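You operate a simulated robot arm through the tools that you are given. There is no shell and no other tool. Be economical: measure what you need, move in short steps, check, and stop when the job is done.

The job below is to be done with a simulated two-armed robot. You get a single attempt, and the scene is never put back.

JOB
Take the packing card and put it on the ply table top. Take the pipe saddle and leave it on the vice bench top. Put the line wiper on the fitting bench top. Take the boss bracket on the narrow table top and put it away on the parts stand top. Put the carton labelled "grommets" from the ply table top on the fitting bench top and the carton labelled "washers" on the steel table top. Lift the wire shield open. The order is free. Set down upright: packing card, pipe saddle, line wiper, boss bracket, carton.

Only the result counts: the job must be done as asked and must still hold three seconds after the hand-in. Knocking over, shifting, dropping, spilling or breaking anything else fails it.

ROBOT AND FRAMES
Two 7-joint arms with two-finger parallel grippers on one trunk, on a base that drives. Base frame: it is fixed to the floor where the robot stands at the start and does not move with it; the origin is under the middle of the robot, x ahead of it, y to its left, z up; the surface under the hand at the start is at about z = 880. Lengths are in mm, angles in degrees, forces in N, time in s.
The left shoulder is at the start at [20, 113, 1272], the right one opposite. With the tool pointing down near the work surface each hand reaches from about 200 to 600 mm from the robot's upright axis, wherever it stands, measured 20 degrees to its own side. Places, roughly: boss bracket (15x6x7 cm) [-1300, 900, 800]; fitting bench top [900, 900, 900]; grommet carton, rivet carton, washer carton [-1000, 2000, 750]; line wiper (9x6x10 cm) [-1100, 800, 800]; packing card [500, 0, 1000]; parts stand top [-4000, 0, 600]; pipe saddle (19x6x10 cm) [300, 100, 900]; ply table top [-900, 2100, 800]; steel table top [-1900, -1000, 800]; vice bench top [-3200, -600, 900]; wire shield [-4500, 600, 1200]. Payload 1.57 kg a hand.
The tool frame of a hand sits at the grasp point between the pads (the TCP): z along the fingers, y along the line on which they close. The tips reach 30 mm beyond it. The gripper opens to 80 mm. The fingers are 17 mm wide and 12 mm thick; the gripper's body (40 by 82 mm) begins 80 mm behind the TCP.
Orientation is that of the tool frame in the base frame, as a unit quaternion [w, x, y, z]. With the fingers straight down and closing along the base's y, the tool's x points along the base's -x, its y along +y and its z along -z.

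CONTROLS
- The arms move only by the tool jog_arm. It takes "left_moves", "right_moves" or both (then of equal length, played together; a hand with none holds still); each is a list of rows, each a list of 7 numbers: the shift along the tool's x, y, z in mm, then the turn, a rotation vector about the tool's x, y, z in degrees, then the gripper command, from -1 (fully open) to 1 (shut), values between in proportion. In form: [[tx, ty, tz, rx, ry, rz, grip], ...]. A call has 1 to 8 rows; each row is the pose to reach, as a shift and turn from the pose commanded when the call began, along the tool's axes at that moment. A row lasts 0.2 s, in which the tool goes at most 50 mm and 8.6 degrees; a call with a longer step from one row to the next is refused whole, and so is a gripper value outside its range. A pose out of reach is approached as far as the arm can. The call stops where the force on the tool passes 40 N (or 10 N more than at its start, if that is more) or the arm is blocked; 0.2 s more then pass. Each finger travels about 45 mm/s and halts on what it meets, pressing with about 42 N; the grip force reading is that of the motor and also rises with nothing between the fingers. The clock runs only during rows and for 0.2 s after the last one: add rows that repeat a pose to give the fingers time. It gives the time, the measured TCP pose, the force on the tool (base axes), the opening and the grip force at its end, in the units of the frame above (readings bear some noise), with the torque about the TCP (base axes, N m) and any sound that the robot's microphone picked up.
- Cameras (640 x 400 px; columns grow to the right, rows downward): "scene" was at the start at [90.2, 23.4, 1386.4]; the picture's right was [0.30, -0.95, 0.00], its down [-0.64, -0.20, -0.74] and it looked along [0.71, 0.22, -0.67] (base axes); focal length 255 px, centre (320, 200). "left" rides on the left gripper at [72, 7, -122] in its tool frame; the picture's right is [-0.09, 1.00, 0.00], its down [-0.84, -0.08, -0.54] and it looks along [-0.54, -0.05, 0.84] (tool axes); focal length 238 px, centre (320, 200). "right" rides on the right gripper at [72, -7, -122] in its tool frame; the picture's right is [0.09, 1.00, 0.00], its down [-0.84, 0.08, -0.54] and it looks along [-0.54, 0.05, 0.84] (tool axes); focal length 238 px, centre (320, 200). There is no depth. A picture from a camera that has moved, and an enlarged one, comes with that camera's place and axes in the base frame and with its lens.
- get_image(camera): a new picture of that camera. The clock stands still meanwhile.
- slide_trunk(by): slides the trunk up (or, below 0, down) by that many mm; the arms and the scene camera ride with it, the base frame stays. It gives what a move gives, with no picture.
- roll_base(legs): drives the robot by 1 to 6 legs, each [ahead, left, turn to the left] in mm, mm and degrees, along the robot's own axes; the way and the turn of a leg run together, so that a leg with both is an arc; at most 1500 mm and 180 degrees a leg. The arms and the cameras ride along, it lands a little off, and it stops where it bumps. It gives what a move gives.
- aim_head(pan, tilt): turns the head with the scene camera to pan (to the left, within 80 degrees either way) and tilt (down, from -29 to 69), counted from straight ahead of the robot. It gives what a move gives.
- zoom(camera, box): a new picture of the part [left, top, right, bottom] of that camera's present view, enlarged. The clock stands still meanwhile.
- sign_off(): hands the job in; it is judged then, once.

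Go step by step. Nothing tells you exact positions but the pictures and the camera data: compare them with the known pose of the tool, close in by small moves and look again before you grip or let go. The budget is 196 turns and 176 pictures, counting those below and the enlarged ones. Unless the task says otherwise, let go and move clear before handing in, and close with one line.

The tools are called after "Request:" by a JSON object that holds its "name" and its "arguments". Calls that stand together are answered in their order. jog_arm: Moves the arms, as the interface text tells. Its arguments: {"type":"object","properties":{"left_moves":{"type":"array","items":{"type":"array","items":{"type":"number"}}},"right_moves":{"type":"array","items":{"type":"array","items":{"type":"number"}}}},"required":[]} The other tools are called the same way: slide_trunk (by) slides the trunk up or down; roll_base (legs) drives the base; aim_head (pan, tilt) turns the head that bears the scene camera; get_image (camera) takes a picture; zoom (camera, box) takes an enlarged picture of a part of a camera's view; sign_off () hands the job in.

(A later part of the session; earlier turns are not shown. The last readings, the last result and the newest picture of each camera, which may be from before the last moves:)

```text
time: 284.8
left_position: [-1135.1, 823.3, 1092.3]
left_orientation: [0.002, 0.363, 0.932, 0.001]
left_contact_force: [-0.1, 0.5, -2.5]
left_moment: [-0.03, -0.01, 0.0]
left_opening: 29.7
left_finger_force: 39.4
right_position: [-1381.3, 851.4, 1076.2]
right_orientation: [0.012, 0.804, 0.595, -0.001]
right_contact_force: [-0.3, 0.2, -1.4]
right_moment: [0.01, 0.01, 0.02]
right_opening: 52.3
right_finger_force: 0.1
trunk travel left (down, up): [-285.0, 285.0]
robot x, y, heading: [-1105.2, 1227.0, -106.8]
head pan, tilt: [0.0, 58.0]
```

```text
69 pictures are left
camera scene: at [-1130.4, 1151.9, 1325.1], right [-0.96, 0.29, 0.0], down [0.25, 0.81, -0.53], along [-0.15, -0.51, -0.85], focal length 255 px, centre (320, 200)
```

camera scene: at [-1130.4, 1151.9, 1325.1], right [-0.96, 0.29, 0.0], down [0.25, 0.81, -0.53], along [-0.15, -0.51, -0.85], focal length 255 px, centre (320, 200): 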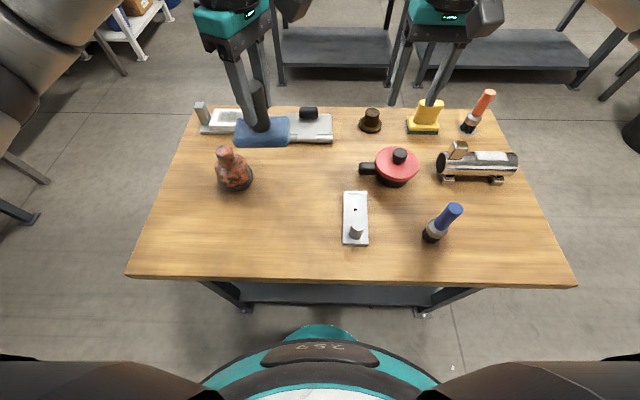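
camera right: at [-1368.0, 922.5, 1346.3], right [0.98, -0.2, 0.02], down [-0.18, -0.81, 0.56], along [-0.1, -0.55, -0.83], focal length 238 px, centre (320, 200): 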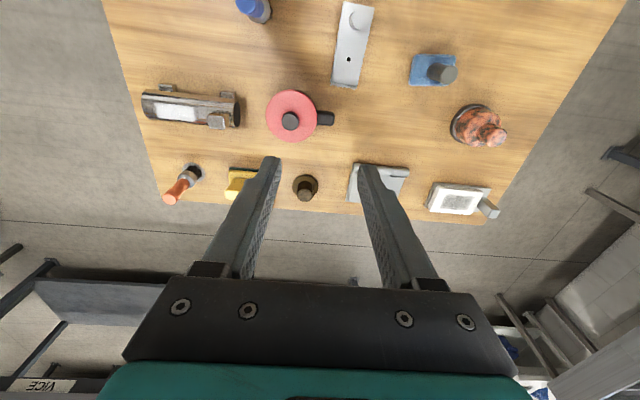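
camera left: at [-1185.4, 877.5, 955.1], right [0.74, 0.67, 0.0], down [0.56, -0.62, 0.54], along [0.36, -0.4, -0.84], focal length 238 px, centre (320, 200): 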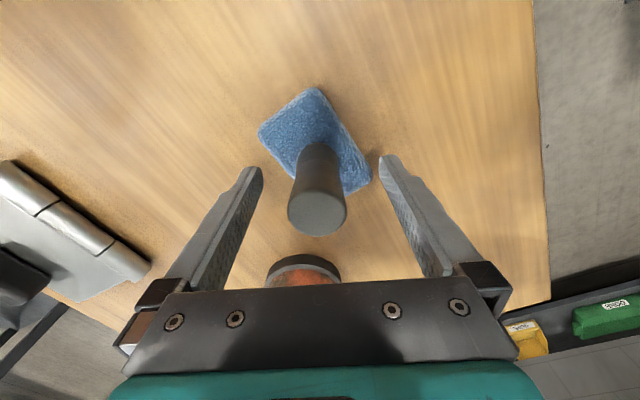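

The wiper is held firmly. Now the right hand: turn it 86° and move above the bracket's boss at ≈[-1290, 933].

Request:
{"name": "jog_arm", "arguments": {"right_moves": [[15, 9, 0, 0, 0, 8.5, -1], [30, 18, 0, 0, 0, 17, -1], [45, 27, 0, 0, 0, 25.5, -1], [60, 36, 20, 0, 0, 34, -1], [75, 45, 50, 0, 0, 42.5, -1], [90, 54, 80, 0, 0, 51, -1], [105, 63, 110, 0, 0, 59.5, -1], [105, 63, 130, 0, 0, 68, -1]]}}

Request:
{"name": "jog_arm", "arguments": {"right_moves": [[0, 0, 0, 0, 0, 8, -1], [0, 0, 0, 0, 0, 16, -1], [0, 0, 0, 0, 0, 18, -1], [0, 0, 0, 0, 0, 18, -1]]}}

Request:
{"name": "get_image", "arguments": {"camera": "right"}}

Request:
{"name": "zoom", "arguments": {"camera": "scene", "box": [300, 150, 420, 270]}}

```text
time: 286.6
left_position: [-1135.3, 822.9, 1091.5]
left_orientation: [0.001, 0.362, 0.932, 0.001]
left_contact_force: [-0.3, -0.7, -2.1]
left_moment: [0.01, -0.01, 0.0]
left_opening: 30.1
left_finger_force: 39.5
right_position: [-1288.5, 930.1, 944.4]
right_orientation: [0.01, 0.999, 0.042, 0.005]
right_contact_force: [-0.6, -0.1, -0.1]
right_moment: [0.0, 0.03, -0.02]
right_opening: 80.1
right_finger_force: 0.0
trunk travel left (down, up): [-285.0, 285.0]
robot x, y, heading: [-1107.6, 1228.3, -107.0]
head pan, tilt: [0.0, 58.0]
```

```text
time: 287.6
left_position: [-1135.5, 822.9, 1092.1]
left_orientation: [0.001, 0.364, 0.932, 0.001]
left_contact_force: [-0.5, 0.9, -1.5]
left_moment: [-0.03, -0.01, -0.04]
left_opening: 29.7
left_finger_force: 39.3
right_position: [-1289.2, 929.6, 944.9]
right_orientation: [0.008, 0.993, -0.115, 0.007]
right_contact_force: [0.0, -0.9, 0.2]
right_moment: [-0.01, 0.05, 0.0]
right_opening: 79.9
right_finger_force: 0.1
trunk travel left (down, up): [-285.0, 285.0]
robot x, y, heading: [-1109.6, 1230.1, -106.9]
head pan, tilt: [0.0, 58.0]
```

```text
68 pictures are left
camera right: at [-1218.3, 921.2, 1068.3], right [-0.14, -0.99, 0.02], down [-0.84, 0.12, 0.53], along [-0.53, 0.06, -0.85], focal length 238 px, centre (320, 200)
```

right: 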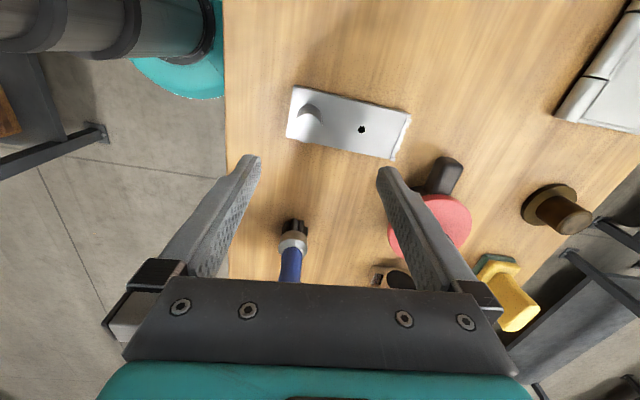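

```text
3.33 times, centred on (360, 210) of scene
camera zoom: at [-1130.3, 1151.6, 1325.0], right [-0.96, 0.29, 0.0], down [0.25, 0.81, -0.53], along [-0.15, -0.51, -0.85], focal length 850 px, centre (187, 167)
```

zoom: 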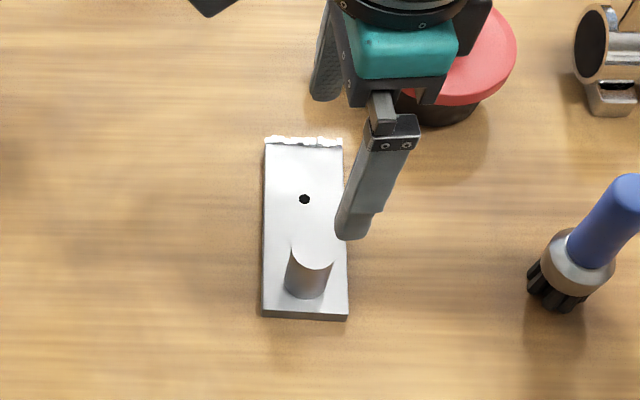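

The boss centre works out to ≈[-1286, 939]. I correct and come down beside it, tips just above the plate.

Request:
{"name": "jog_arm", "arguments": {"right_moves": [[1, -5, 40, 0, 0, 3, -1], [1, -10, 80, 0, 0, 6, -1], [1, -10, 115, 0, 0, 6, -1], [1, -10, 135, 0, 0, 6, -1], [1, -10, 135, 0, 0, 6, -1]]}}

Request:
{"name": "get_image", "arguments": {"camera": "right"}}

Request:
{"name": "zoom", "arguments": {"camera": "scene", "box": [310, 170, 410, 270]}}

```text
time: 288.8
left_position: [-1134.8, 823.9, 1091.9]
left_orientation: [0.001, 0.364, 0.932, 0.0]
left_contact_force: [-1.1, 0.1, -1.8]
left_moment: [0.01, 0.02, 0.01]
left_opening: 29.8
left_finger_force: 39.0
right_position: [-1283.8, 936.4, 809.3]
right_orientation: [0.008, 0.986, -0.166, 0.008]
right_contact_force: [-0.7, 0.2, 0.2]
right_moment: [-0.01, 0.03, 0.0]
right_opening: 79.9
right_finger_force: 0.1
trunk travel left (down, up): [-285.0, 285.0]
robot x, y, heading: [-1106.3, 1228.7, -107.2]
head pan, tilt: [0.0, 58.0]
```

```text
66 pictures are left
camera right: at [-1215.2, 921.0, 933.0], right [-0.24, -0.97, 0.02], down [-0.82, 0.21, 0.53], along [-0.52, 0.11, -0.85], focal length 238 px, centre (320, 200)
```

right: 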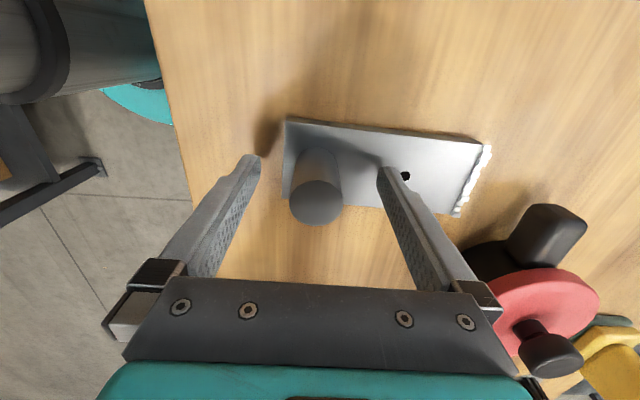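

```text
4.00 times, centred on (360, 220) of scene
camera zoom: at [-1130.3, 1151.6, 1325.1], right [-0.96, 0.29, 0.0], down [0.25, 0.81, -0.53], along [-0.15, -0.51, -0.85], focal length 1020 px, centre (160, 120)
```

zoom: 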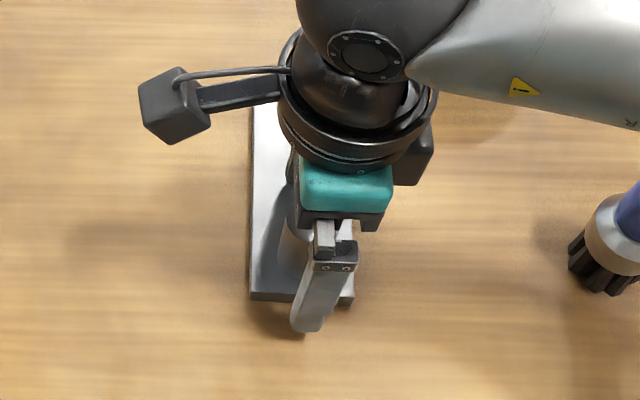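

The boss is exactly between the fingers. A touch lower, then close and lift a little to test.

Request:
{"name": "jog_arm", "arguments": {"right_moves": [[0, 0, 5, 0, 0, 0, -1], [0, 0, 5, 0, 0, 0, 0.2], [0, 0, 5, 0, 0, 0, 1], [0, 0, 5, 0, 0, 0, 1], [0, 0, 5, 0, 0, 0, 1], [0, 0, 5, 0, 0, 0, 1], [0, 0, 5, 0, 0, 0, 1]]}}

Request:
{"name": "jog_arm", "arguments": {"right_moves": [[0, 0, -10, 0, 0, 0, 1], [0, 0, -35, 0, 0, 0, 1], [0, 0, -60, 0, 0, 0, 1]]}}

Request:
{"name": "get_image", "arguments": {"camera": "right"}}

Request:
{"name": "zoom", "arguments": {"camera": "scene", "box": [290, 130, 430, 270]}}

```text
time: 290.4
left_position: [-1135.4, 822.4, 1092.5]
left_orientation: [0.001, 0.363, 0.932, 0.001]
left_contact_force: [0.3, 0.4, -1.0]
left_moment: [-0.01, -0.03, -0.03]
left_opening: 29.6
left_finger_force: 39.7
right_position: [-1283.1, 935.9, 804.7]
right_orientation: [0.008, 0.986, -0.165, 0.007]
right_contact_force: [1.3, 4.3, -0.4]
right_moment: [0.76, -0.19, -0.03]
right_opening: 29.7
right_finger_force: 39.1
trunk travel left (down, up): [-285.0, 285.0]
robot x, y, heading: [-1104.7, 1229.7, -106.9]
head pan, tilt: [0.0, 58.0]
```

```text
time: 291.2
left_position: [-1134.9, 823.6, 1091.8]
left_orientation: [0.001, 0.364, 0.931, 0.001]
left_contact_force: [0.2, -0.6, -2.4]
left_moment: [0.0, 0.0, 0.0]
left_opening: 29.7
left_finger_force: 38.3
right_position: [-1283.9, 937.8, 865.1]
right_orientation: [0.008, 0.986, -0.165, 0.007]
right_contact_force: [-0.2, 0.4, -8.9]
right_moment: [0.32, -0.09, 0.01]
right_opening: 29.7
right_finger_force: 38.9
trunk travel left (down, up): [-285.0, 285.0]
robot x, y, heading: [-1109.6, 1233.0, -106.6]
head pan, tilt: [0.0, 58.0]
```

```text
64 pictures are left
camera right: at [-1216.2, 921.5, 988.3], right [-0.24, -0.97, 0.02], down [-0.82, 0.21, 0.53], along [-0.52, 0.11, -0.85], focal length 238 px, centre (320, 200)
```

right: 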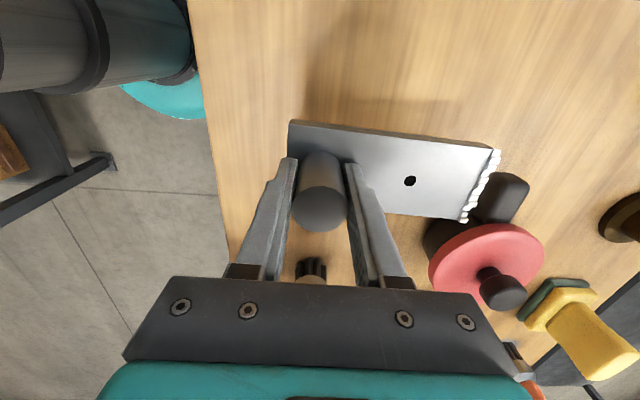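

```text
2.86 times, centred on (360, 200) of scene
camera zoom: at [-1130.5, 1151.2, 1325.0], right [-0.96, 0.29, 0.0], down [0.25, 0.81, -0.53], along [-0.15, -0.51, -0.85], focal length 728 px, centre (206, 200)
```

zoom: 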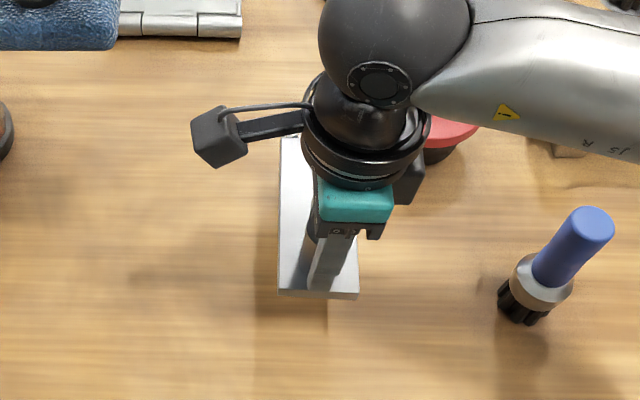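

The bracket holds level (≈0.85 kg). I raise it and drive east to the fitting bench to put down the wiper first.

Request:
{"name": "jog_arm", "arguments": {"right_moves": [[0, 0, -45, 0, 0, 0, 1], [0, 0, -90, 0, 0, 0, 1], [0, 0, -135, 0, 0, 0, 1], [0, 0, -180, 0, 0, 0, 1], [0, 0, -225, 0, 0, 0, 1], [0, 0, -225, 0, 0, 0, 1]]}}

Request:
{"name": "roll_base", "arguments": {"legs": [[0, 1000, 0], [0, 0, 90], [380, -50, 0]]}}

Request:
{"name": "aim_head", "arguments": {"pan": 10, "tilt": 50}}

Request:
{"name": "get_image", "arguments": {"camera": "scene"}}

```text
time: 292.6
left_position: [-1136.0, 822.2, 1092.1]
left_orientation: [0.001, 0.364, 0.931, 0.0]
left_contact_force: [-0.4, 0.7, -1.3]
left_moment: [-0.01, -0.02, -0.01]
left_opening: 29.5
left_finger_force: 39.7
right_position: [-1288.9, 944.7, 1090.2]
right_orientation: [0.008, 0.986, -0.164, 0.007]
right_contact_force: [-0.1, -0.5, -10.1]
right_moment: [0.32, -0.12, 0.02]
right_opening: 29.4
right_finger_force: 39.5
trunk travel left (down, up): [-285.0, 285.0]
robot x, y, heading: [-1107.7, 1232.3, -106.9]
head pan, tilt: [0.0, 58.0]
```

```text
time: 303.7
left_position: [607.0, 752.2, 1091.3]
left_orientation: [-0.001, -0.405, 0.914, 0.002]
left_contact_force: [0.3, 0.6, -1.7]
left_moment: [0.0, 0.0, 0.01]
left_opening: 29.1
left_finger_force: 38.6
right_position: [489.0, 599.1, 1089.7]
right_orientation: [0.0, 0.812, 0.584, 0.012]
right_contact_force: [0.5, -0.7, -9.2]
right_moment: [0.16, 0.32, -0.01]
right_opening: 29.9
right_finger_force: 39.1
trunk travel left (down, up): [-285.0, 285.0]
robot x, y, heading: [201.4, 776.8, -16.7]
head pan, tilt: [0.0, 58.0]
```

```text
time: 304.4
left_position: [606.9, 753.7, 1091.6]
left_orientation: [-0.001, -0.406, 0.914, 0.001]
left_contact_force: [0.0, 0.4, -2.4]
left_moment: [-0.03, 0.0, 0.03]
left_opening: 28.8
left_finger_force: 38.7
right_position: [488.5, 600.0, 1090.5]
right_orientation: [0.001, 0.812, 0.584, 0.011]
right_contact_force: [-0.4, 0.0, -9.9]
right_moment: [0.12, 0.3, 0.03]
right_opening: 29.8
right_finger_force: 39.1
trunk travel left (down, up): [-285.0, 285.0]
robot x, y, heading: [202.5, 775.9, -16.5]
head pan, tilt: [10.0, 50.0]
```

```text
62 pictures are left
camera scene: at [287.7, 764.0, 1335.1], right [-0.12, -0.99, 0.0], down [-0.76, 0.09, -0.64], along [0.64, -0.07, -0.77], focal length 255 px, centre (320, 200)
```

scene: 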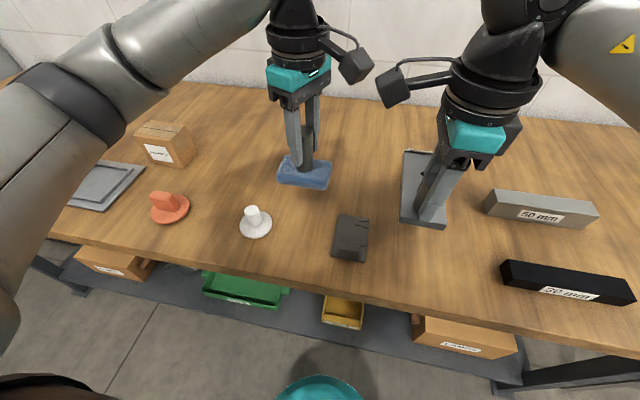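

Free bench behind the white plug: I move the wiper to ≈[729, 751] and lower it near the top.

Request:
{"name": "jog_arm", "arguments": {"left_moves": [[-27, -31, 0, 0, 0, 0, 1], [-54, -62, 10, 0, 0, 0, 1], [-80, -92, 30, 0, 0, 0, 1], [-80, -92, 70, 0, 0, 0, 1], [-80, -92, 100, 0, 0, 0, 1], [-80, -92, 118, 0, 0, 0, 1], [-80, -92, 118, 0, 0, 0, 1]]}}

Request:
{"name": "zoom", "arguments": {"camera": "scene", "box": [220, 80, 400, 260]}}

```text
time: 306.0
left_position: [727.8, 750.8, 972.9]
left_orientation: [0.0, -0.405, 0.914, 0.001]
left_contact_force: [-1.3, -0.4, -1.7]
left_moment: [0.05, -0.01, -0.01]
left_opening: 29.4
left_finger_force: 39.3
right_position: [487.7, 599.3, 1089.3]
right_orientation: [0.0, 0.812, 0.583, 0.012]
right_contact_force: [-0.3, 0.4, -9.4]
right_moment: [0.14, 0.33, 0.01]
right_opening: 29.4
right_finger_force: 38.7
trunk travel left (down, up): [-285.0, 285.0]
robot x, y, heading: [200.9, 781.2, -16.7]
head pan, tilt: [10.0, 50.0]
```

```text
2.22 times, centred on (310, 170) of scene
camera zoom: at [287.7, 764.1, 1335.2], right [-0.11, -0.99, 0.0], down [-0.76, 0.09, -0.64], along [0.64, -0.07, -0.77], focal length 567 px, centre (342, 267)
```

zoom: 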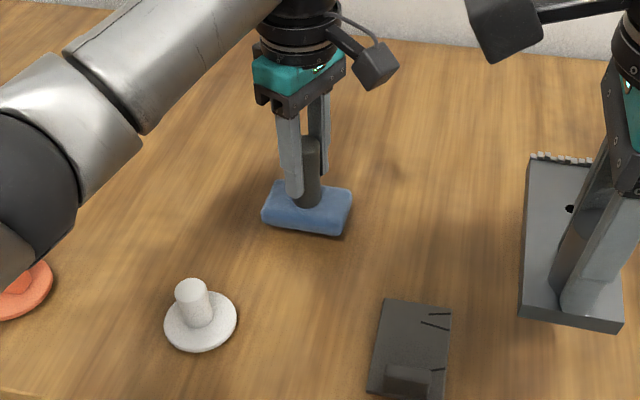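

Near the bench on clear wood. Feel down gently.

Request:
{"name": "jog_arm", "arguments": {"left_moves": [[0, 0, 3, 0, 0, 0, 1], [0, 0, 6, 0, 0, 0, 1], [0, 0, 9, 0, 0, 0, 1], [0, 0, 11, 0, 0, 0, 1], [0, 0, 12, 0, 0, 0, 1]]}}

Request:
{"name": "jog_arm", "arguments": {"left_moves": [[0, 0, 1, 0, 0, 0, 1], [0, 0, 2, 0, 0, 0, 1], [0, 0, 3, 0, 0, 0, 1], [0, 0, 4, 0, 0, 0, 1]]}}

Request:
{"name": "jog_arm", "arguments": {"left_moves": [[0, 0, 1, 0, 0, 0, 1], [0, 0, 2, 0, 0, 0, 1], [0, 0, 3, 0, 0, 0, 1]]}}

```text
time: 307.2
left_position: [728.2, 750.8, 961.2]
left_orientation: [0.0, -0.406, 0.914, 0.0]
left_contact_force: [0.9, 0.6, -2.6]
left_moment: [0.01, -0.02, 0.0]
left_opening: 29.2
left_finger_force: 38.9
right_position: [489.8, 599.7, 1089.9]
right_orientation: [0.001, 0.812, 0.583, 0.011]
right_contact_force: [-0.3, -0.3, -9.2]
right_moment: [0.11, 0.32, 0.01]
right_opening: 29.9
right_finger_force: 39.2
trunk travel left (down, up): [-285.0, 285.0]
robot x, y, heading: [200.6, 776.4, -16.2]
head pan, tilt: [10.0, 50.0]
```

```text
time: 308.2
left_position: [728.9, 751.4, 957.0]
left_orientation: [0.0, -0.406, 0.914, 0.003]
left_contact_force: [-0.2, 0.1, -0.8]
left_moment: [0.0, 0.01, 0.0]
left_opening: 29.1
left_finger_force: 38.6
right_position: [487.8, 598.7, 1091.1]
right_orientation: [0.001, 0.813, 0.583, 0.012]
right_contact_force: [-0.1, -0.2, -8.8]
right_moment: [0.14, 0.28, 0.02]
right_opening: 29.4
right_finger_force: 39.0
trunk travel left (down, up): [-285.0, 285.0]
robot x, y, heading: [197.2, 777.9, -16.7]
head pan, tilt: [10.0, 50.0]
```

```text
time: 309.0
left_position: [728.8, 749.6, 954.1]
left_orientation: [0.0, -0.406, 0.914, 0.001]
left_contact_force: [0.5, -0.5, -0.7]
left_moment: [0.0, -0.02, 0.0]
left_opening: 29.2
left_finger_force: 39.1
right_position: [488.3, 599.4, 1090.2]
right_orientation: [0.0, 0.813, 0.583, 0.011]
right_contact_force: [-0.7, -0.3, -8.7]
right_moment: [0.15, 0.32, -0.01]
right_opening: 29.7
right_finger_force: 38.9
trunk travel left (down, up): [-285.0, 285.0]
robot x, y, heading: [199.4, 779.8, -16.8]
head pan, tilt: [10.0, 50.0]
```

Request:
{"name": "jog_arm", "arguments": {"left_moves": [[0, 0, 1, 0, 0, 0, 1], [0, 0, 2, 0, 0, 0, 1], [0, 0, 3, 0, 0, 0, 1]]}}

Request:
{"name": "jog_arm", "arguments": {"left_moves": [[0, 0, 1, 0, 0, 0, 1], [0, 0, 2, 0, 0, 0, 1], [0, 0, 3, 0, 0, 0, 1]]}}

Request:
{"name": "zoom", "arguments": {"camera": "scene", "box": [270, 120, 370, 200]}}

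```text
time: 309.8
left_position: [728.3, 750.9, 954.0]
left_orientation: [0.002, -0.405, 0.914, -0.001]
left_contact_force: [0.0, -1.9, 18.5]
left_moment: [0.3, 0.47, 0.01]
left_opening: 29.2
left_finger_force: 38.2
right_position: [486.7, 599.2, 1089.7]
right_orientation: [0.001, 0.812, 0.583, 0.012]
right_contact_force: [0.9, -0.6, -9.4]
right_moment: [0.13, 0.33, -0.01]
right_opening: 29.6
right_finger_force: 39.5
trunk travel left (down, up): [-285.0, 285.0]
robot x, y, heading: [198.9, 777.1, -16.3]
head pan, tilt: [10.0, 50.0]
```

```text
time: 310.6
left_position: [728.6, 749.8, 954.7]
left_orientation: [0.004, -0.404, 0.915, -0.002]
left_contact_force: [-1.7, 0.1, 38.4]
left_moment: [0.12, 1.3, 0.08]
left_opening: 29.2
left_finger_force: 39.5
right_position: [485.7, 597.5, 1090.8]
right_orientation: [0.0, 0.812, 0.584, 0.012]
right_contact_force: [0.2, -0.6, -9.6]
right_moment: [0.11, 0.34, -0.02]
right_opening: 29.7
right_finger_force: 39.4
trunk travel left (down, up): [-285.0, 285.0]
robot x, y, heading: [197.7, 776.5, -16.4]
head pan, tilt: [10.0, 50.0]
```

```text
5.00 times, centred on (320, 160) of scene
camera zoom: at [284.6, 764.3, 1335.6], right [-0.11, -0.99, 0.0], down [-0.76, 0.09, -0.64], along [0.64, -0.07, -0.76], focal length 1275 px, centre (320, 400)
```

zoom: 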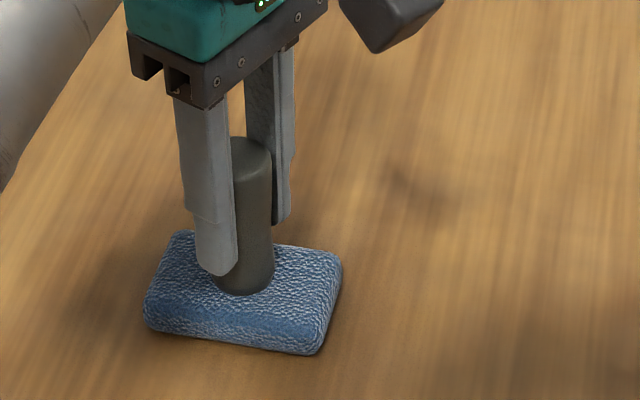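

The wiper rests flat. Ease up 4 mm of command, open and rise.

Request:
{"name": "jog_arm", "arguments": {"left_moves": [[0, 0, -3.5, 0, 0, 0, 1], [0, 0, -3.5, 0, 0, 0, 0], [0, 0, -3.5, 0, 0, 0, -0.6], [0, 0, -3.5, 0, 0, 0, -0.6], [0, 0, -3.5, 0, 0, 0, -0.6]]}}

Request:
{"name": "jog_arm", "arguments": {"left_moves": [[0, 0, -25, 0, 0, 0, -0.6], [0, 0, -70, 0, 0, 0, -0.6], [0, 0, -115, 0, 0, 0, -0.6], [0, 0, -160, 0, 0, 0, -0.6], [40, 40, -200, 0, 0, 0, -0.6], [70, 70, -230, 0, 0, 0, -0.6]]}}

Request:
{"name": "get_image", "arguments": {"camera": "scene"}}

```text
time: 311.8
left_position: [728.1, 751.0, 950.7]
left_orientation: [0.0, -0.406, 0.914, 0.0]
left_contact_force: [0.1, 0.2, 0.6]
left_moment: [0.01, -0.02, -0.03]
left_opening: 64.0
left_finger_force: 0.1
right_position: [488.2, 599.5, 1088.4]
right_orientation: [0.001, 0.812, 0.583, 0.012]
right_contact_force: [-0.6, 0.1, -8.9]
right_moment: [0.15, 0.31, 0.01]
right_opening: 29.8
right_finger_force: 39.3
trunk travel left (down, up): [-285.0, 285.0]
robot x, y, heading: [200.9, 778.0, -16.8]
head pan, tilt: [10.0, 50.0]
```

```text
refused: row 5 steps farther than a row can; nothing moved
```

```text
59 pictures are left
camera scene: at [287.6, 764.1, 1335.2], right [-0.11, -0.99, 0.0], down [-0.76, 0.09, -0.64], along [0.64, -0.07, -0.77], focal length 255 px, centre (320, 200)
```

scene: 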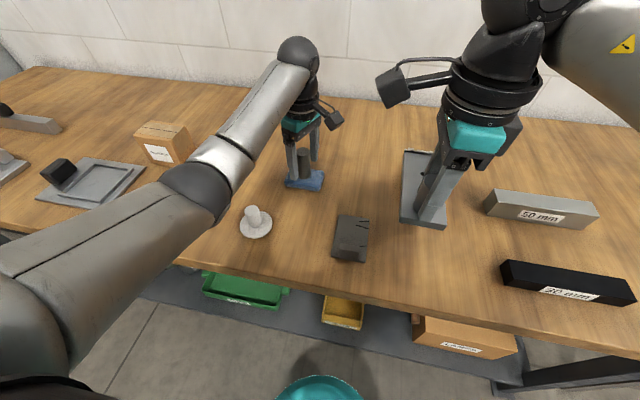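

Request:
{"name": "jog_arm", "arguments": {"left_moves": [[0, 0, -25, 0, 0, 0, -0.6], [0, 0, -70, 0, 0, 0, -0.6], [0, 0, -115, 0, 0, 0, -0.6], [0, 0, -160, 0, 0, 0, -0.6], [25, 25, -190, 0, 0, 0, -0.6], [50, 50, -215, 0, 0, 0, -0.6], [75, 75, -230, 0, 0, 0, -0.6]]}}

Request:
{"name": "get_image", "arguments": {"camera": "scene"}}

```text
time: 313.4
left_position: [623.0, 745.9, 1181.3]
left_orientation: [-0.001, -0.406, 0.914, 0.003]
left_contact_force: [0.2, 0.1, -1.0]
left_moment: [0.0, 0.0, 0.04]
left_opening: 64.1
left_finger_force: 0.1
right_position: [487.1, 599.5, 1090.2]
right_orientation: [0.0, 0.812, 0.584, 0.012]
right_contact_force: [0.0, 0.8, -9.1]
right_moment: [0.11, 0.3, 0.02]
right_opening: 29.7
right_finger_force: 39.3
trunk travel left (down, up): [-285.0, 285.0]
robot x, y, heading: [201.5, 778.8, -16.6]
head pan, tilt: [10.0, 50.0]
```

```text
58 pictures are left
camera scene: at [287.1, 764.2, 1335.2], right [-0.11, -0.99, 0.0], down [-0.76, 0.09, -0.64], along [0.64, -0.07, -0.77], focal length 255 px, centre (320, 200)
```

scene: 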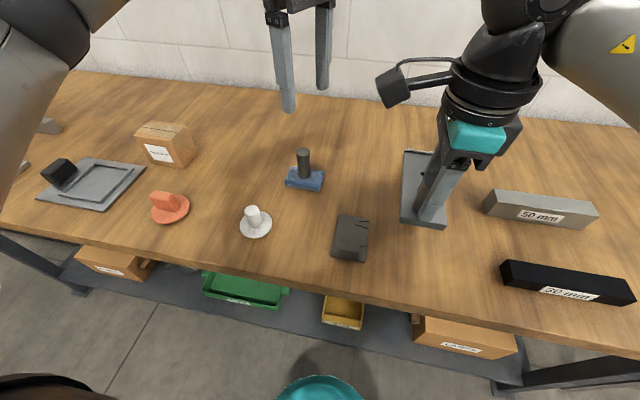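

Wiper stands well. Now the long way west to the parts stand with the bracket, through the aisles.

Request:
{"name": "roll_base", "arguments": {"legs": [[-350, 0, 0], [0, 0, -90], [1173, 20, 0], [0, 0, -86.3], [1300, 0, 0], [1150, 0, 0]]}}

Request:
{"name": "aim_head", "arguments": {"pan": 0, "tilt": 30}}

Request:
{"name": "get_image", "arguments": {"camera": "scene"}}

```text
time: 340.4
left_position: [-3289.4, 311.3, 1181.9]
left_orientation: [0.001, 0.9, 0.437, 0.001]
left_contact_force: [-0.4, 0.0, 0.2]
left_moment: [0.01, -0.03, -0.02]
left_opening: 64.0
left_finger_force: 0.0
right_position: [-3163.8, 466.0, 1089.3]
right_orientation: [-0.012, -0.61, 0.792, -0.001]
right_contact_force: [0.1, -0.4, -9.1]
right_moment: [-0.11, -0.3, 0.0]
right_opening: 29.9
right_finger_force: 39.2
trunk travel left (down, up): [-285.0, 285.0]
robot x, y, heading: [-2866.1, 305.3, 167.4]
head pan, tilt: [10.0, 50.0]
```

```text
time: 341.3
left_position: [-3287.9, 311.2, 1182.3]
left_orientation: [0.001, 0.9, 0.437, 0.0]
left_contact_force: [0.2, -0.5, 0.1]
left_moment: [-0.03, 0.02, 0.02]
left_opening: 63.6
left_finger_force: 0.0
right_position: [-3163.1, 465.6, 1089.9]
right_orientation: [-0.011, -0.61, 0.792, 0.0]
right_contact_force: [-0.2, 0.5, -9.4]
right_moment: [-0.08, -0.31, 0.0]
right_opening: 29.7
right_finger_force: 39.7
trunk travel left (down, up): [-285.0, 285.0]
robot x, y, heading: [-2864.0, 305.5, 167.2]
head pan, tilt: [0.0, 30.0]
```

```text
57 pictures are left
camera scene: at [-2962.3, 327.9, 1364.6], right [0.22, 0.98, 0.0], down [0.49, -0.11, -0.87], along [-0.84, 0.19, -0.5], focal length 255 px, centre (320, 200)
```

scene: 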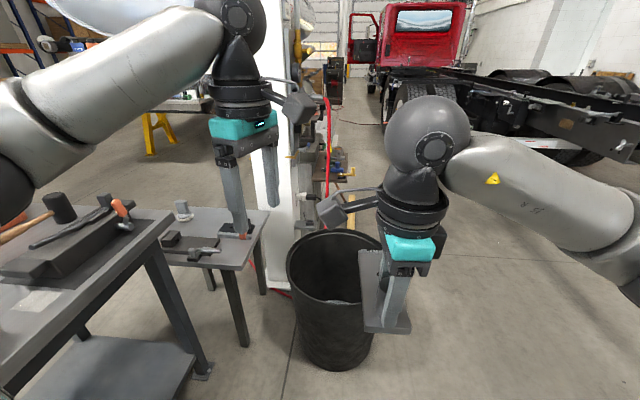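

Request:
{"name": "zoom", "arguments": {"camera": "scene", "box": [130, 180, 300, 300]}}

```text
3.33 times, centred on (215, 240) of scene
camera zoom: at [-2962.3, 327.9, 1364.6], right [0.22, 0.98, 0.0], down [0.49, -0.11, -0.87], along [-0.84, 0.19, -0.5], focal length 850 px, centre (670, 67)
```

zoom: 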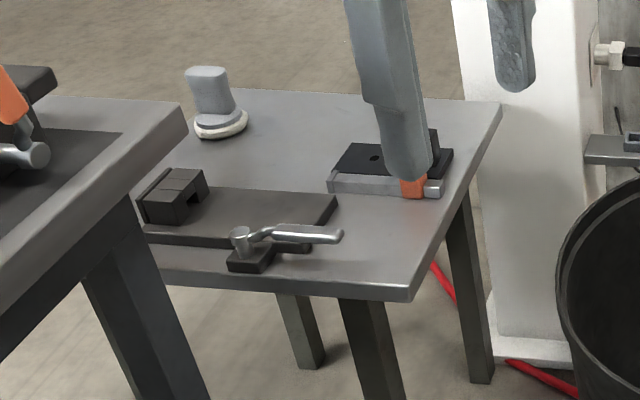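

The stand has a free strip at its near-right corner, between the toggle clamp and the orange tool. I first tuck the left hand up and back, then approach from the east corner between bench and bin.

Request:
{"name": "jog_arm", "arguments": {"left_moves": [[20, 20, -25, 0, 0, 0, -0.6], [35, 45, -50, 0, 0, 0, -0.6], [45, 75, -75, 0, 0, 0, -0.6], [55, 105, -100, 0, 0, 0, -0.6], [60, 135, -125, 0, 0, 0, -0.6], [60, 165, -145, 0, 0, 0, -0.6], [60, 190, -160, 0, 0, 0, -0.6]]}}

Request:
{"name": "roll_base", "arguments": {"legs": [[481, 288, 0], [0, 0, 10.8]]}}

Request:
{"name": "aim_head", "arguments": {"pan": -5, "tilt": 55}}

Request:
{"name": "get_image", "arguments": {"camera": "scene"}}

```text
time: 342.9
left_position: [-3101.5, 240.8, 1342.3]
left_orientation: [0.002, 0.899, 0.438, 0.0]
left_contact_force: [-7.6, 1.6, 1.0]
left_moment: [-0.25, -1.14, 0.61]
left_opening: 64.3
left_finger_force: 0.0
right_position: [-3163.4, 465.8, 1090.3]
right_orientation: [-0.011, -0.611, 0.791, -0.001]
right_contact_force: [-0.4, -0.1, -9.8]
right_moment: [-0.13, -0.29, 0.01]
right_opening: 30.0
right_finger_force: 38.5
trunk travel left (down, up): [-285.0, 285.0]
robot x, y, heading: [-2861.8, 307.0, 167.3]
head pan, tilt: [0.0, 30.0]
```

```text
time: 346.8
left_position: [-3615.8, 24.1, 1341.8]
left_orientation: [0.001, 0.855, 0.519, 0.001]
left_contact_force: [-4.7, 0.6, -3.4]
left_moment: [-0.32, -0.45, 0.42]
left_opening: 63.9
left_finger_force: 0.0
right_position: [-3717.1, 233.2, 1089.0]
right_orientation: [-0.012, -0.683, 0.731, -0.001]
right_contact_force: [0.4, -0.9, -9.6]
right_moment: [-0.05, -0.36, -0.01]
right_opening: 29.5
right_finger_force: 38.8
trunk travel left (down, up): [-285.0, 285.0]
robot x, y, heading: [-3397.3, 134.0, 178.2]
head pan, tilt: [0.0, 30.0]
```

```text
time: 347.7
left_position: [-3616.1, 23.4, 1338.7]
left_orientation: [0.005, 0.85, 0.526, -0.001]
left_contact_force: [-27.8, 21.8, -36.9]
left_moment: [-5.69, -1.62, 3.43]
left_opening: 64.2
left_finger_force: 0.1
right_position: [-3717.9, 233.4, 1089.6]
right_orientation: [-0.011, -0.682, 0.731, -0.001]
right_contact_force: [0.6, 0.2, -9.9]
right_moment: [-0.05, -0.32, 0.01]
right_opening: 29.8
right_finger_force: 39.6
trunk travel left (down, up): [-285.0, 285.0]
robot x, y, heading: [-3390.5, 130.0, 178.3]
head pan, tilt: [-5.0, 55.0]
```

```text
55 pictures are left
camera scene: at [-3494.2, 136.5, 1363.2], right [0.05, 1.0, 0.0], down [0.51, -0.03, -0.86], along [-0.86, 0.04, -0.52], focal length 255 px, centre (320, 200)
```

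scene: 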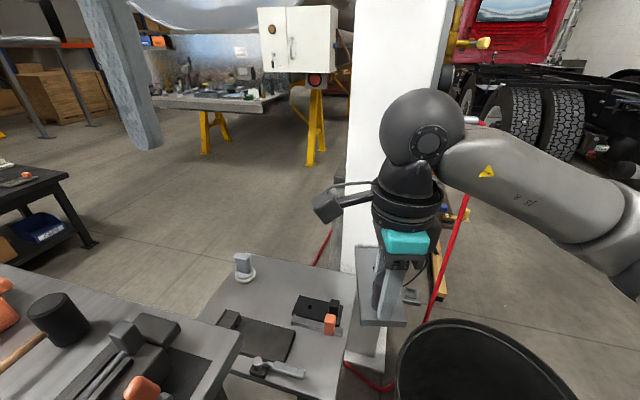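

My left hand is pressing against the head. I move it outward to the left first, then look down again.

Request:
{"name": "jog_arm", "arguments": {"left_moves": [[-30, 3, 0, 0, 0, 0, -0.6], [-60, 6, 10, 0, 0, 0, -0.6], [-95, 10, 20, 0, 0, 0, -0.6], [-130, 15, 30, 0, 0, 0, -0.6], [-165, 20, 30, 0, 0, 0, -0.6]]}}

Request:
{"name": "aim_head", "arguments": {"pan": -5, "tilt": 55}}

Request:
{"name": "get_image", "arguments": {"camera": "scene"}}

```text
time: 348.9
left_position: [-3671.9, -131.8, 1311.7]
left_orientation: [0.0, 0.855, 0.519, 0.0]
left_contact_force: [-0.2, 0.7, 0.6]
left_moment: [0.02, 0.02, 0.0]
left_opening: 63.8
left_finger_force: 0.1
right_position: [-3717.4, 232.5, 1089.9]
right_orientation: [-0.011, -0.683, 0.731, 0.0]
right_contact_force: [-0.7, -0.5, -9.3]
right_moment: [-0.03, -0.33, 0.01]
right_opening: 29.6
right_finger_force: 39.0
trunk travel left (down, up): [-285.0, 285.0]
robot x, y, heading: [-3395.6, 133.3, 178.3]
head pan, tilt: [-5.0, 55.0]
```

```text
time: 349.5
left_position: [-3672.8, -131.1, 1310.9]
left_orientation: [0.001, 0.855, 0.519, 0.0]
left_contact_force: [-0.3, 0.1, -0.3]
left_moment: [0.01, -0.03, 0.01]
left_opening: 64.1
left_finger_force: 0.0
right_position: [-3717.1, 233.6, 1089.2]
right_orientation: [-0.01, -0.683, 0.731, -0.001]
right_contact_force: [0.3, -0.1, -10.1]
right_moment: [-0.04, -0.3, 0.01]
right_opening: 29.6
right_finger_force: 39.0
trunk travel left (down, up): [-285.0, 285.0]
robot x, y, heading: [-3394.7, 129.7, 178.1]
head pan, tilt: [-5.0, 55.0]
```

```text
54 pictures are left
camera scene: at [-3475.9, 141.0, 1328.7], right [0.12, 0.99, 0.0], down [0.81, -0.1, -0.57], along [-0.57, 0.07, -0.82], focal length 255 px, centre (320, 200)
```

scene: 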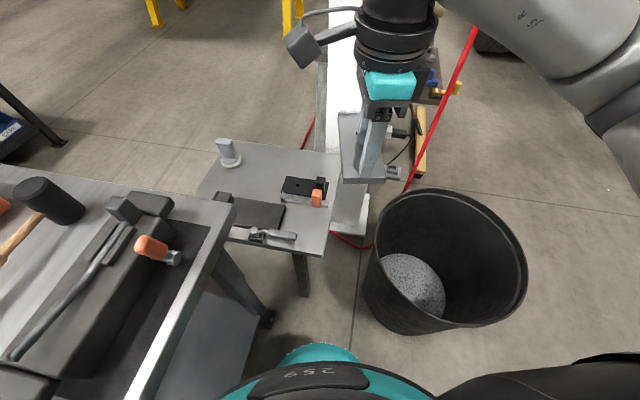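

Now I see the stand clearly: corner at ≈[-3783, 185], free strip about 165 × 80 mm along the right edge. I align the bracket above it (boss over ≈[-3819, 155]) at the present height.

Request:
{"name": "jog_arm", "arguments": {"right_moves": [[21, 24, 0, 0, 0, 3, 1], [43, 48, 0, 0, 0, 6, 1], [64, 72, 0, 0, 0, 9, 1], [85, 96, 0, 0, 0, 11.7, 1], [85, 96, 0, 0, 0, 11.7, 1]]}}

Request:
{"name": "slide_trunk", "arguments": {"by": -180}}

Request:
{"name": "get_image", "arguments": {"camera": "right"}}

Request:
{"name": "get_image", "arguments": {"camera": "scene"}}

```text
time: 350.7
left_position: [-3672.5, -131.9, 1311.1]
left_orientation: [0.001, 0.855, 0.519, 0.0]
left_contact_force: [0.1, -0.3, 1.0]
left_moment: [0.02, -0.01, 0.02]
left_opening: 64.0
left_finger_force: 0.0
right_position: [-3818.9, 155.9, 1092.4]
right_orientation: [-0.01, -0.604, 0.797, -0.003]
right_contact_force: [-0.3, -0.6, -10.0]
right_moment: [-0.12, -0.3, 0.03]
right_opening: 29.8
right_finger_force: 38.8
trunk travel left (down, up): [-285.0, 285.0]
robot x, y, heading: [-3396.8, 133.7, 178.2]
head pan, tilt: [-5.0, 55.0]
```

```text
time: 352.7
left_position: [-3672.2, -131.5, 1131.3]
left_orientation: [0.002, 0.855, 0.519, 0.0]
left_contact_force: [0.2, 0.0, 0.4]
left_moment: [-0.01, 0.02, 0.01]
left_opening: 63.8
left_finger_force: 0.0
right_position: [-3819.2, 153.4, 911.2]
right_orientation: [-0.011, -0.605, 0.796, -0.003]
right_contact_force: [0.5, -0.3, -9.4]
right_moment: [-0.1, -0.3, 0.02]
right_opening: 29.7
right_finger_force: 39.0
trunk travel left (down, up): [-105.0, 465.0]
robot x, y, heading: [-3395.9, 131.6, 178.0]
head pan, tilt: [-5.0, 55.0]
```

```text
53 pictures are left
camera right: at [-3830.0, 84.6, 1036.5], right [-0.98, 0.18, 0.01], down [0.16, 0.84, 0.53], along [0.08, 0.52, -0.85], focal length 238 px, centre (320, 200)
```

right: 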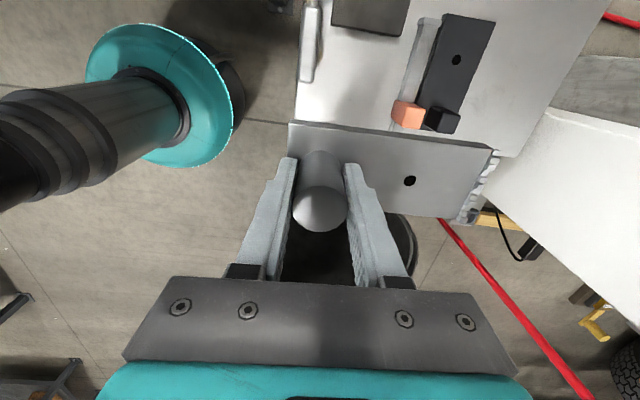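

```text
52 pictures are left
camera scene: at [-3475.8, 140.8, 1148.8], right [0.12, 0.99, 0.0], down [0.81, -0.1, -0.57], along [-0.57, 0.07, -0.82], focal length 255 px, centre (320, 200)
```

scene: 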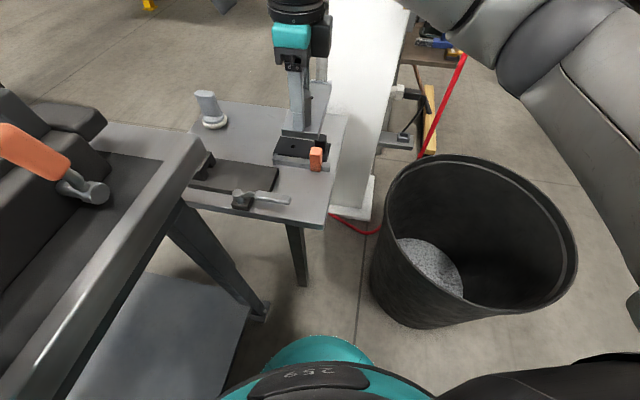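

I shift 10 mm toward the right edge and lower to about 50 mm above the stand, then look again.

Request:
{"name": "jog_arm", "arguments": {"right_moves": [[-10, 0, 30, 0, 0, 0, 1], [-14, -1, 75, 0, 0, 0, 1], [-14, -1, 120, 0, 0, 0, 1], [-14, -1, 165, 0, 0, 0, 1], [-15, -1, 210, 0, 0, 0, 1], [-15, -1, 210, 0, 0, 0, 1]]}}

Request:
{"name": "get_image", "arguments": {"camera": "right"}}

Request:
{"name": "zoom", "arguments": {"camera": "scene", "box": [180, 60, 380, 260]}}

```text
time: 354.1
left_position: [-3673.4, -130.8, 1132.1]
left_orientation: [0.001, 0.855, 0.518, 0.001]
left_contact_force: [-0.2, -0.2, -0.1]
left_moment: [0.0, 0.03, 0.0]
left_opening: 64.0
left_finger_force: 0.1
right_position: [-3817.8, 166.3, 703.0]
right_orientation: [-0.01, -0.605, 0.796, -0.003]
right_contact_force: [0.8, -0.3, -9.2]
right_moment: [-0.1, -0.34, -0.02]
right_opening: 29.6
right_finger_force: 39.3
trunk travel left (down, up): [-105.0, 465.0]
robot x, y, heading: [-3398.5, 134.9, 178.1]
head pan, tilt: [-5.0, 55.0]
```

```text
51 pictures are left
camera right: at [-3828.5, 96.1, 826.1], right [-0.98, 0.18, 0.01], down [0.16, 0.84, 0.53], along [0.08, 0.52, -0.85], focal length 238 px, centre (320, 200)
```

right: 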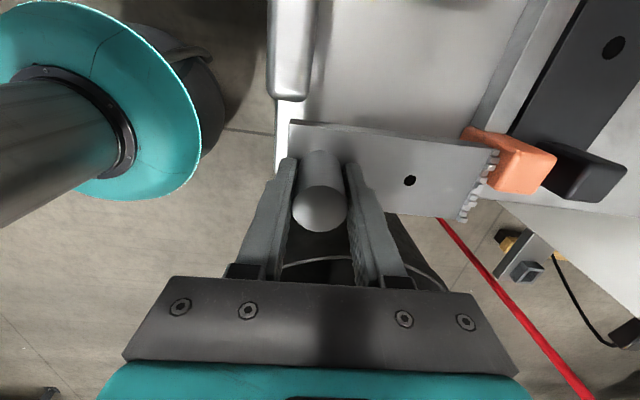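

```text
2.00 times, centred on (280, 160) of scene
camera zoom: at [-3475.9, 140.8, 1148.7], right [0.12, 0.99, 0.0], down [0.81, -0.1, -0.57], along [-0.57, 0.07, -0.82], focal length 510 px, centre (400, 280)
```

zoom: 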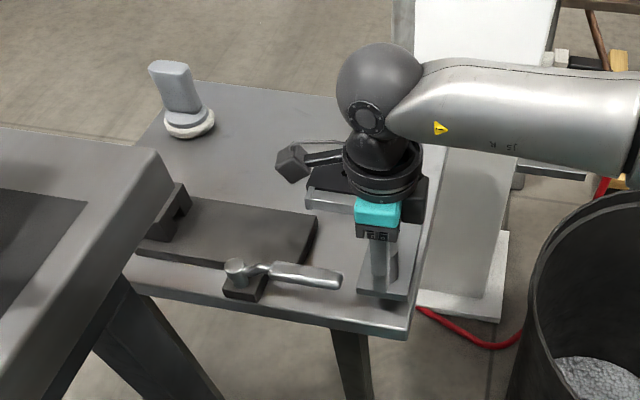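

The orange lever and the clamp handle are close; I shift the bracket 14 mm east and 8 mm north for margin, lower 30 mm, and re-check.

Request:
{"name": "jog_arm", "arguments": {"right_moves": [[-4, -7, 0, 0, 0, 0, 1], [-8, -14, 0, 0, 0, 0, 1], [-8, -14, 15, 0, 0, 0, 1], [-9, -14, 30, 0, 0, 0, 1], [-9, -14, 30, 0, 0, 0, 1]]}}

Request:
{"name": "get_image", "arguments": {"camera": "right"}}

Request:
{"name": "zoom", "arguments": {"camera": "scene", "box": [240, 110, 360, 230]}}

```text
time: 355.3
left_position: [-3672.8, -131.3, 1131.4]
left_orientation: [0.001, 0.855, 0.519, 0.0]
left_contact_force: [-0.5, 0.6, 0.0]
left_moment: [0.01, 0.01, 0.04]
left_opening: 64.0
left_finger_force: 0.0
right_position: [-3802.1, 170.0, 671.6]
right_orientation: [-0.01, -0.604, 0.797, -0.003]
right_contact_force: [-0.4, 0.0, -9.2]
right_moment: [-0.13, -0.3, 0.02]
right_opening: 29.7
right_finger_force: 39.0
trunk travel left (down, up): [-105.0, 465.0]
robot x, y, heading: [-3393.5, 130.9, 178.0]
head pan, tilt: [-5.0, 55.0]
```

```text
49 pictures are left
camera right: at [-3812.8, 100.6, 795.5], right [-0.98, 0.18, 0.01], down [0.16, 0.84, 0.53], along [0.08, 0.52, -0.85], focal length 238 px, centre (320, 200)
```

right: 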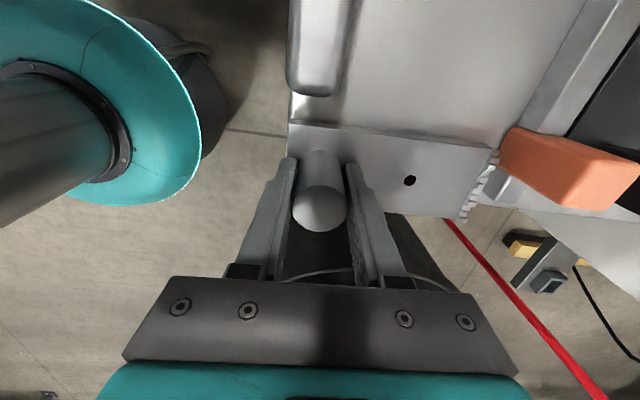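

```text
3.33 times, centred on (300, 170) of scene
camera zoom: at [-3475.9, 140.8, 1148.7], right [0.12, 0.99, 0.0], down [0.81, -0.1, -0.57], along [-0.57, 0.07, -0.82], focal length 850 px, centre (387, 300)
```

zoom: 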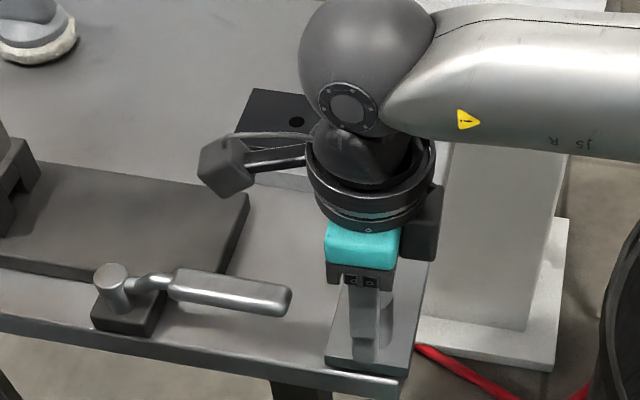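

By triangulation the orange lever is about 20 mm beyond the plate's end, and the clamp handle is clear. I lower the last bit slowly.

Request:
{"name": "jog_arm", "arguments": {"right_moves": [[0, 0, 3, 0, 0, 0, 1], [0, 0, 6, 0, 0, 0, 1], [0, 0, 9, 0, 0, 0, 1], [0, 0, 11, 0, 0, 0, 1], [0, 0, 13, 0, 0, 0, 1]]}}

Request:
{"name": "jog_arm", "arguments": {"right_moves": [[0, 0, 1, 0, 0, 0, 1], [0, 0, 2, 0, 0, 0, 1], [0, 0, 3, 0, 0, 0, 1]]}}

Request:
{"name": "jog_arm", "arguments": {"right_moves": [[0, 0, 1, 0, 0, 0, 1], [0, 0, 2, 0, 0, 0, 1], [0, 0, 3, 0, 0, 0, 1]]}}

Request:
{"name": "jog_arm", "arguments": {"right_moves": [[0, 0, 1, 0, 0, 0, 1], [0, 0, 2, 0, 0, 0, 1], [0, 0, 3, 0, 0, 0, 1]]}}

```text
time: 356.6
left_position: [-3671.3, -130.6, 1132.1]
left_orientation: [0.0, 0.855, 0.519, -0.001]
left_contact_force: [0.2, 0.6, -0.8]
left_moment: [0.01, -0.02, 0.0]
left_opening: 64.1
left_finger_force: 0.1
right_position: [-3802.7, 169.6, 664.3]
right_orientation: [-0.014, -0.605, 0.796, -0.004]
right_contact_force: [6.4, 4.2, 13.3]
right_moment: [-0.11, -1.07, 0.19]
right_opening: 29.7
right_finger_force: 39.1
trunk travel left (down, up): [-105.0, 465.0]
robot x, y, heading: [-3395.3, 134.2, 178.1]
head pan, tilt: [-5.0, 55.0]
stopped in row 5 (right hand): the force on the tool passed its limit at 41 N (the readings are from after the stop); the commanded pose is now the measured one
```

```text
time: 357.3
left_position: [-3671.5, -131.9, 1130.7]
left_orientation: [0.001, 0.855, 0.519, -0.001]
left_contact_force: [0.1, 0.2, 0.2]
left_moment: [0.07, -0.01, 0.02]
left_opening: 64.1
left_finger_force: 0.0
right_position: [-3802.8, 170.3, 664.8]
right_orientation: [-0.013, -0.605, 0.796, -0.004]
right_contact_force: [6.3, 3.4, 14.3]
right_moment: [0.04, -1.16, 0.14]
right_opening: 29.8
right_finger_force: 39.2
trunk travel left (down, up): [-105.0, 465.0]
robot x, y, heading: [-3394.6, 134.5, 178.0]
head pan, tilt: [-5.0, 55.0]
stopped in row 3 (right hand): the force on the tool passed its limit at 42 N (the readings are from after the stop); the commanded pose is now the measured one
```

```text
time: 358.0
left_position: [-3671.9, -131.1, 1130.7]
left_orientation: [0.001, 0.855, 0.519, 0.0]
left_contact_force: [-0.2, -0.8, 0.1]
left_moment: [0.02, 0.02, 0.02]
left_opening: 63.9
left_finger_force: 0.0
right_position: [-3804.2, 167.4, 665.1]
right_orientation: [-0.014, -0.605, 0.796, -0.004]
right_contact_force: [6.3, 3.0, 13.9]
right_moment: [0.0, -1.08, 0.19]
right_opening: 30.0
right_finger_force: 39.9
trunk travel left (down, up): [-105.0, 465.0]
robot x, y, heading: [-3393.6, 134.0, 177.9]
head pan, tilt: [-5.0, 55.0]
stopped in row 3 (right hand): the force on the tool passed its limit at 42 N (the readings are from after the stop); the commanded pose is now the measured one
```

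```text
time: 358.7
left_position: [-3671.8, -130.8, 1131.2]
left_orientation: [0.002, 0.855, 0.519, 0.0]
left_contact_force: [-0.4, -0.3, 0.6]
left_moment: [0.04, -0.04, 0.0]
left_opening: 64.2
left_finger_force: 0.0
right_position: [-3804.5, 168.2, 664.5]
right_orientation: [-0.013, -0.605, 0.796, -0.004]
right_contact_force: [4.9, 2.8, 14.5]
right_moment: [0.1, -1.19, 0.15]
right_opening: 29.9
right_finger_force: 38.8
trunk travel left (down, up): [-105.0, 465.0]
robot x, y, heading: [-3393.7, 136.4, 178.1]
head pan, tilt: [-5.0, 55.0]
stopped in row 3 (right hand): the force on the tool passed its limit at 42 N (the readings are from after the stop); the commanded pose is now the measured one
```

Contact at TCP z≈664.5. I check the picture to be sure it is flat on the stand.

Request:
{"name": "get_image", "arguments": {"camera": "right"}}

Request:
{"name": "zoom", "arguments": {"camera": "scene", "box": [270, 140, 350, 220]}}

```text
47 pictures are left
camera right: at [-3814.3, 99.0, 788.2], right [-0.98, 0.18, 0.01], down [0.16, 0.84, 0.52], along [0.08, 0.51, -0.85], focal length 238 px, centre (320, 200)
```

right: 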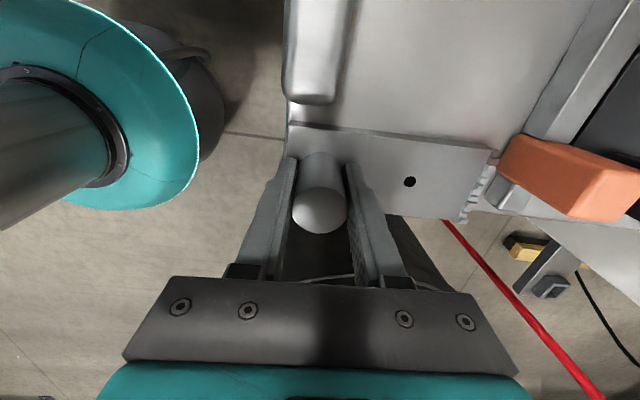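

```text
5.00 times, centred on (310, 180) of scene
camera zoom: at [-3474.0, 141.6, 1148.6], right [0.12, 0.99, 0.0], down [0.81, -0.1, -0.57], along [-0.57, 0.07, -0.82], focal length 1275 px, centre (370, 300)
```

zoom: 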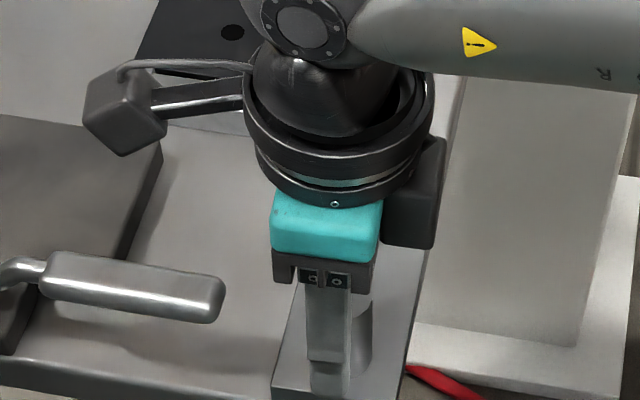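

It rests on the stand but overhangs the north edge by some 7 mm; there is room toward the clamp handle, so I lift slightly, shift 8 mm in, and set it down.

Request:
{"name": "jog_arm", "arguments": {"right_moves": [[0, 0, -6, 0, 0, 0, 1], [4, 0, -6, 0, 0, 0, 1], [9, 0, -6, 0, 0, 0, 1], [9, 0, -3, 0, 0, 0, 1], [9, 0, 0, 0, 0, 0, 1], [9, 0, 1, 0, 0, 0, 1]]}}

Request:
{"name": "get_image", "arguments": {"camera": "right"}}

```text
time: 360.1
left_position: [-3671.5, -131.4, 1130.7]
left_orientation: [0.001, 0.855, 0.519, -0.001]
left_contact_force: [0.0, -0.4, 0.9]
left_moment: [-0.02, -0.02, 0.0]
left_opening: 64.1
left_finger_force: 0.1
right_position: [-3805.9, 159.2, 664.1]
right_orientation: [-0.015, -0.604, 0.797, -0.002]
right_contact_force: [4.0, 4.0, 15.7]
right_moment: [0.64, -1.27, 0.08]
right_opening: 29.8
right_finger_force: 38.9
trunk travel left (down, up): [-105.0, 465.0]
robot x, y, heading: [-3395.2, 132.4, 177.9]
head pan, tilt: [-5.0, 55.0]
```

```text
45 pictures are left
camera right: at [-3817.6, 90.4, 788.4], right [-0.98, 0.18, 0.02], down [0.16, 0.84, 0.52], along [0.08, 0.51, -0.85], focal length 238 px, centre (320, 200)
```

right: 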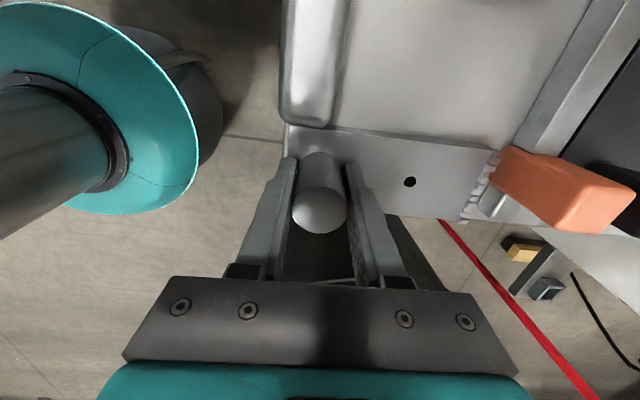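

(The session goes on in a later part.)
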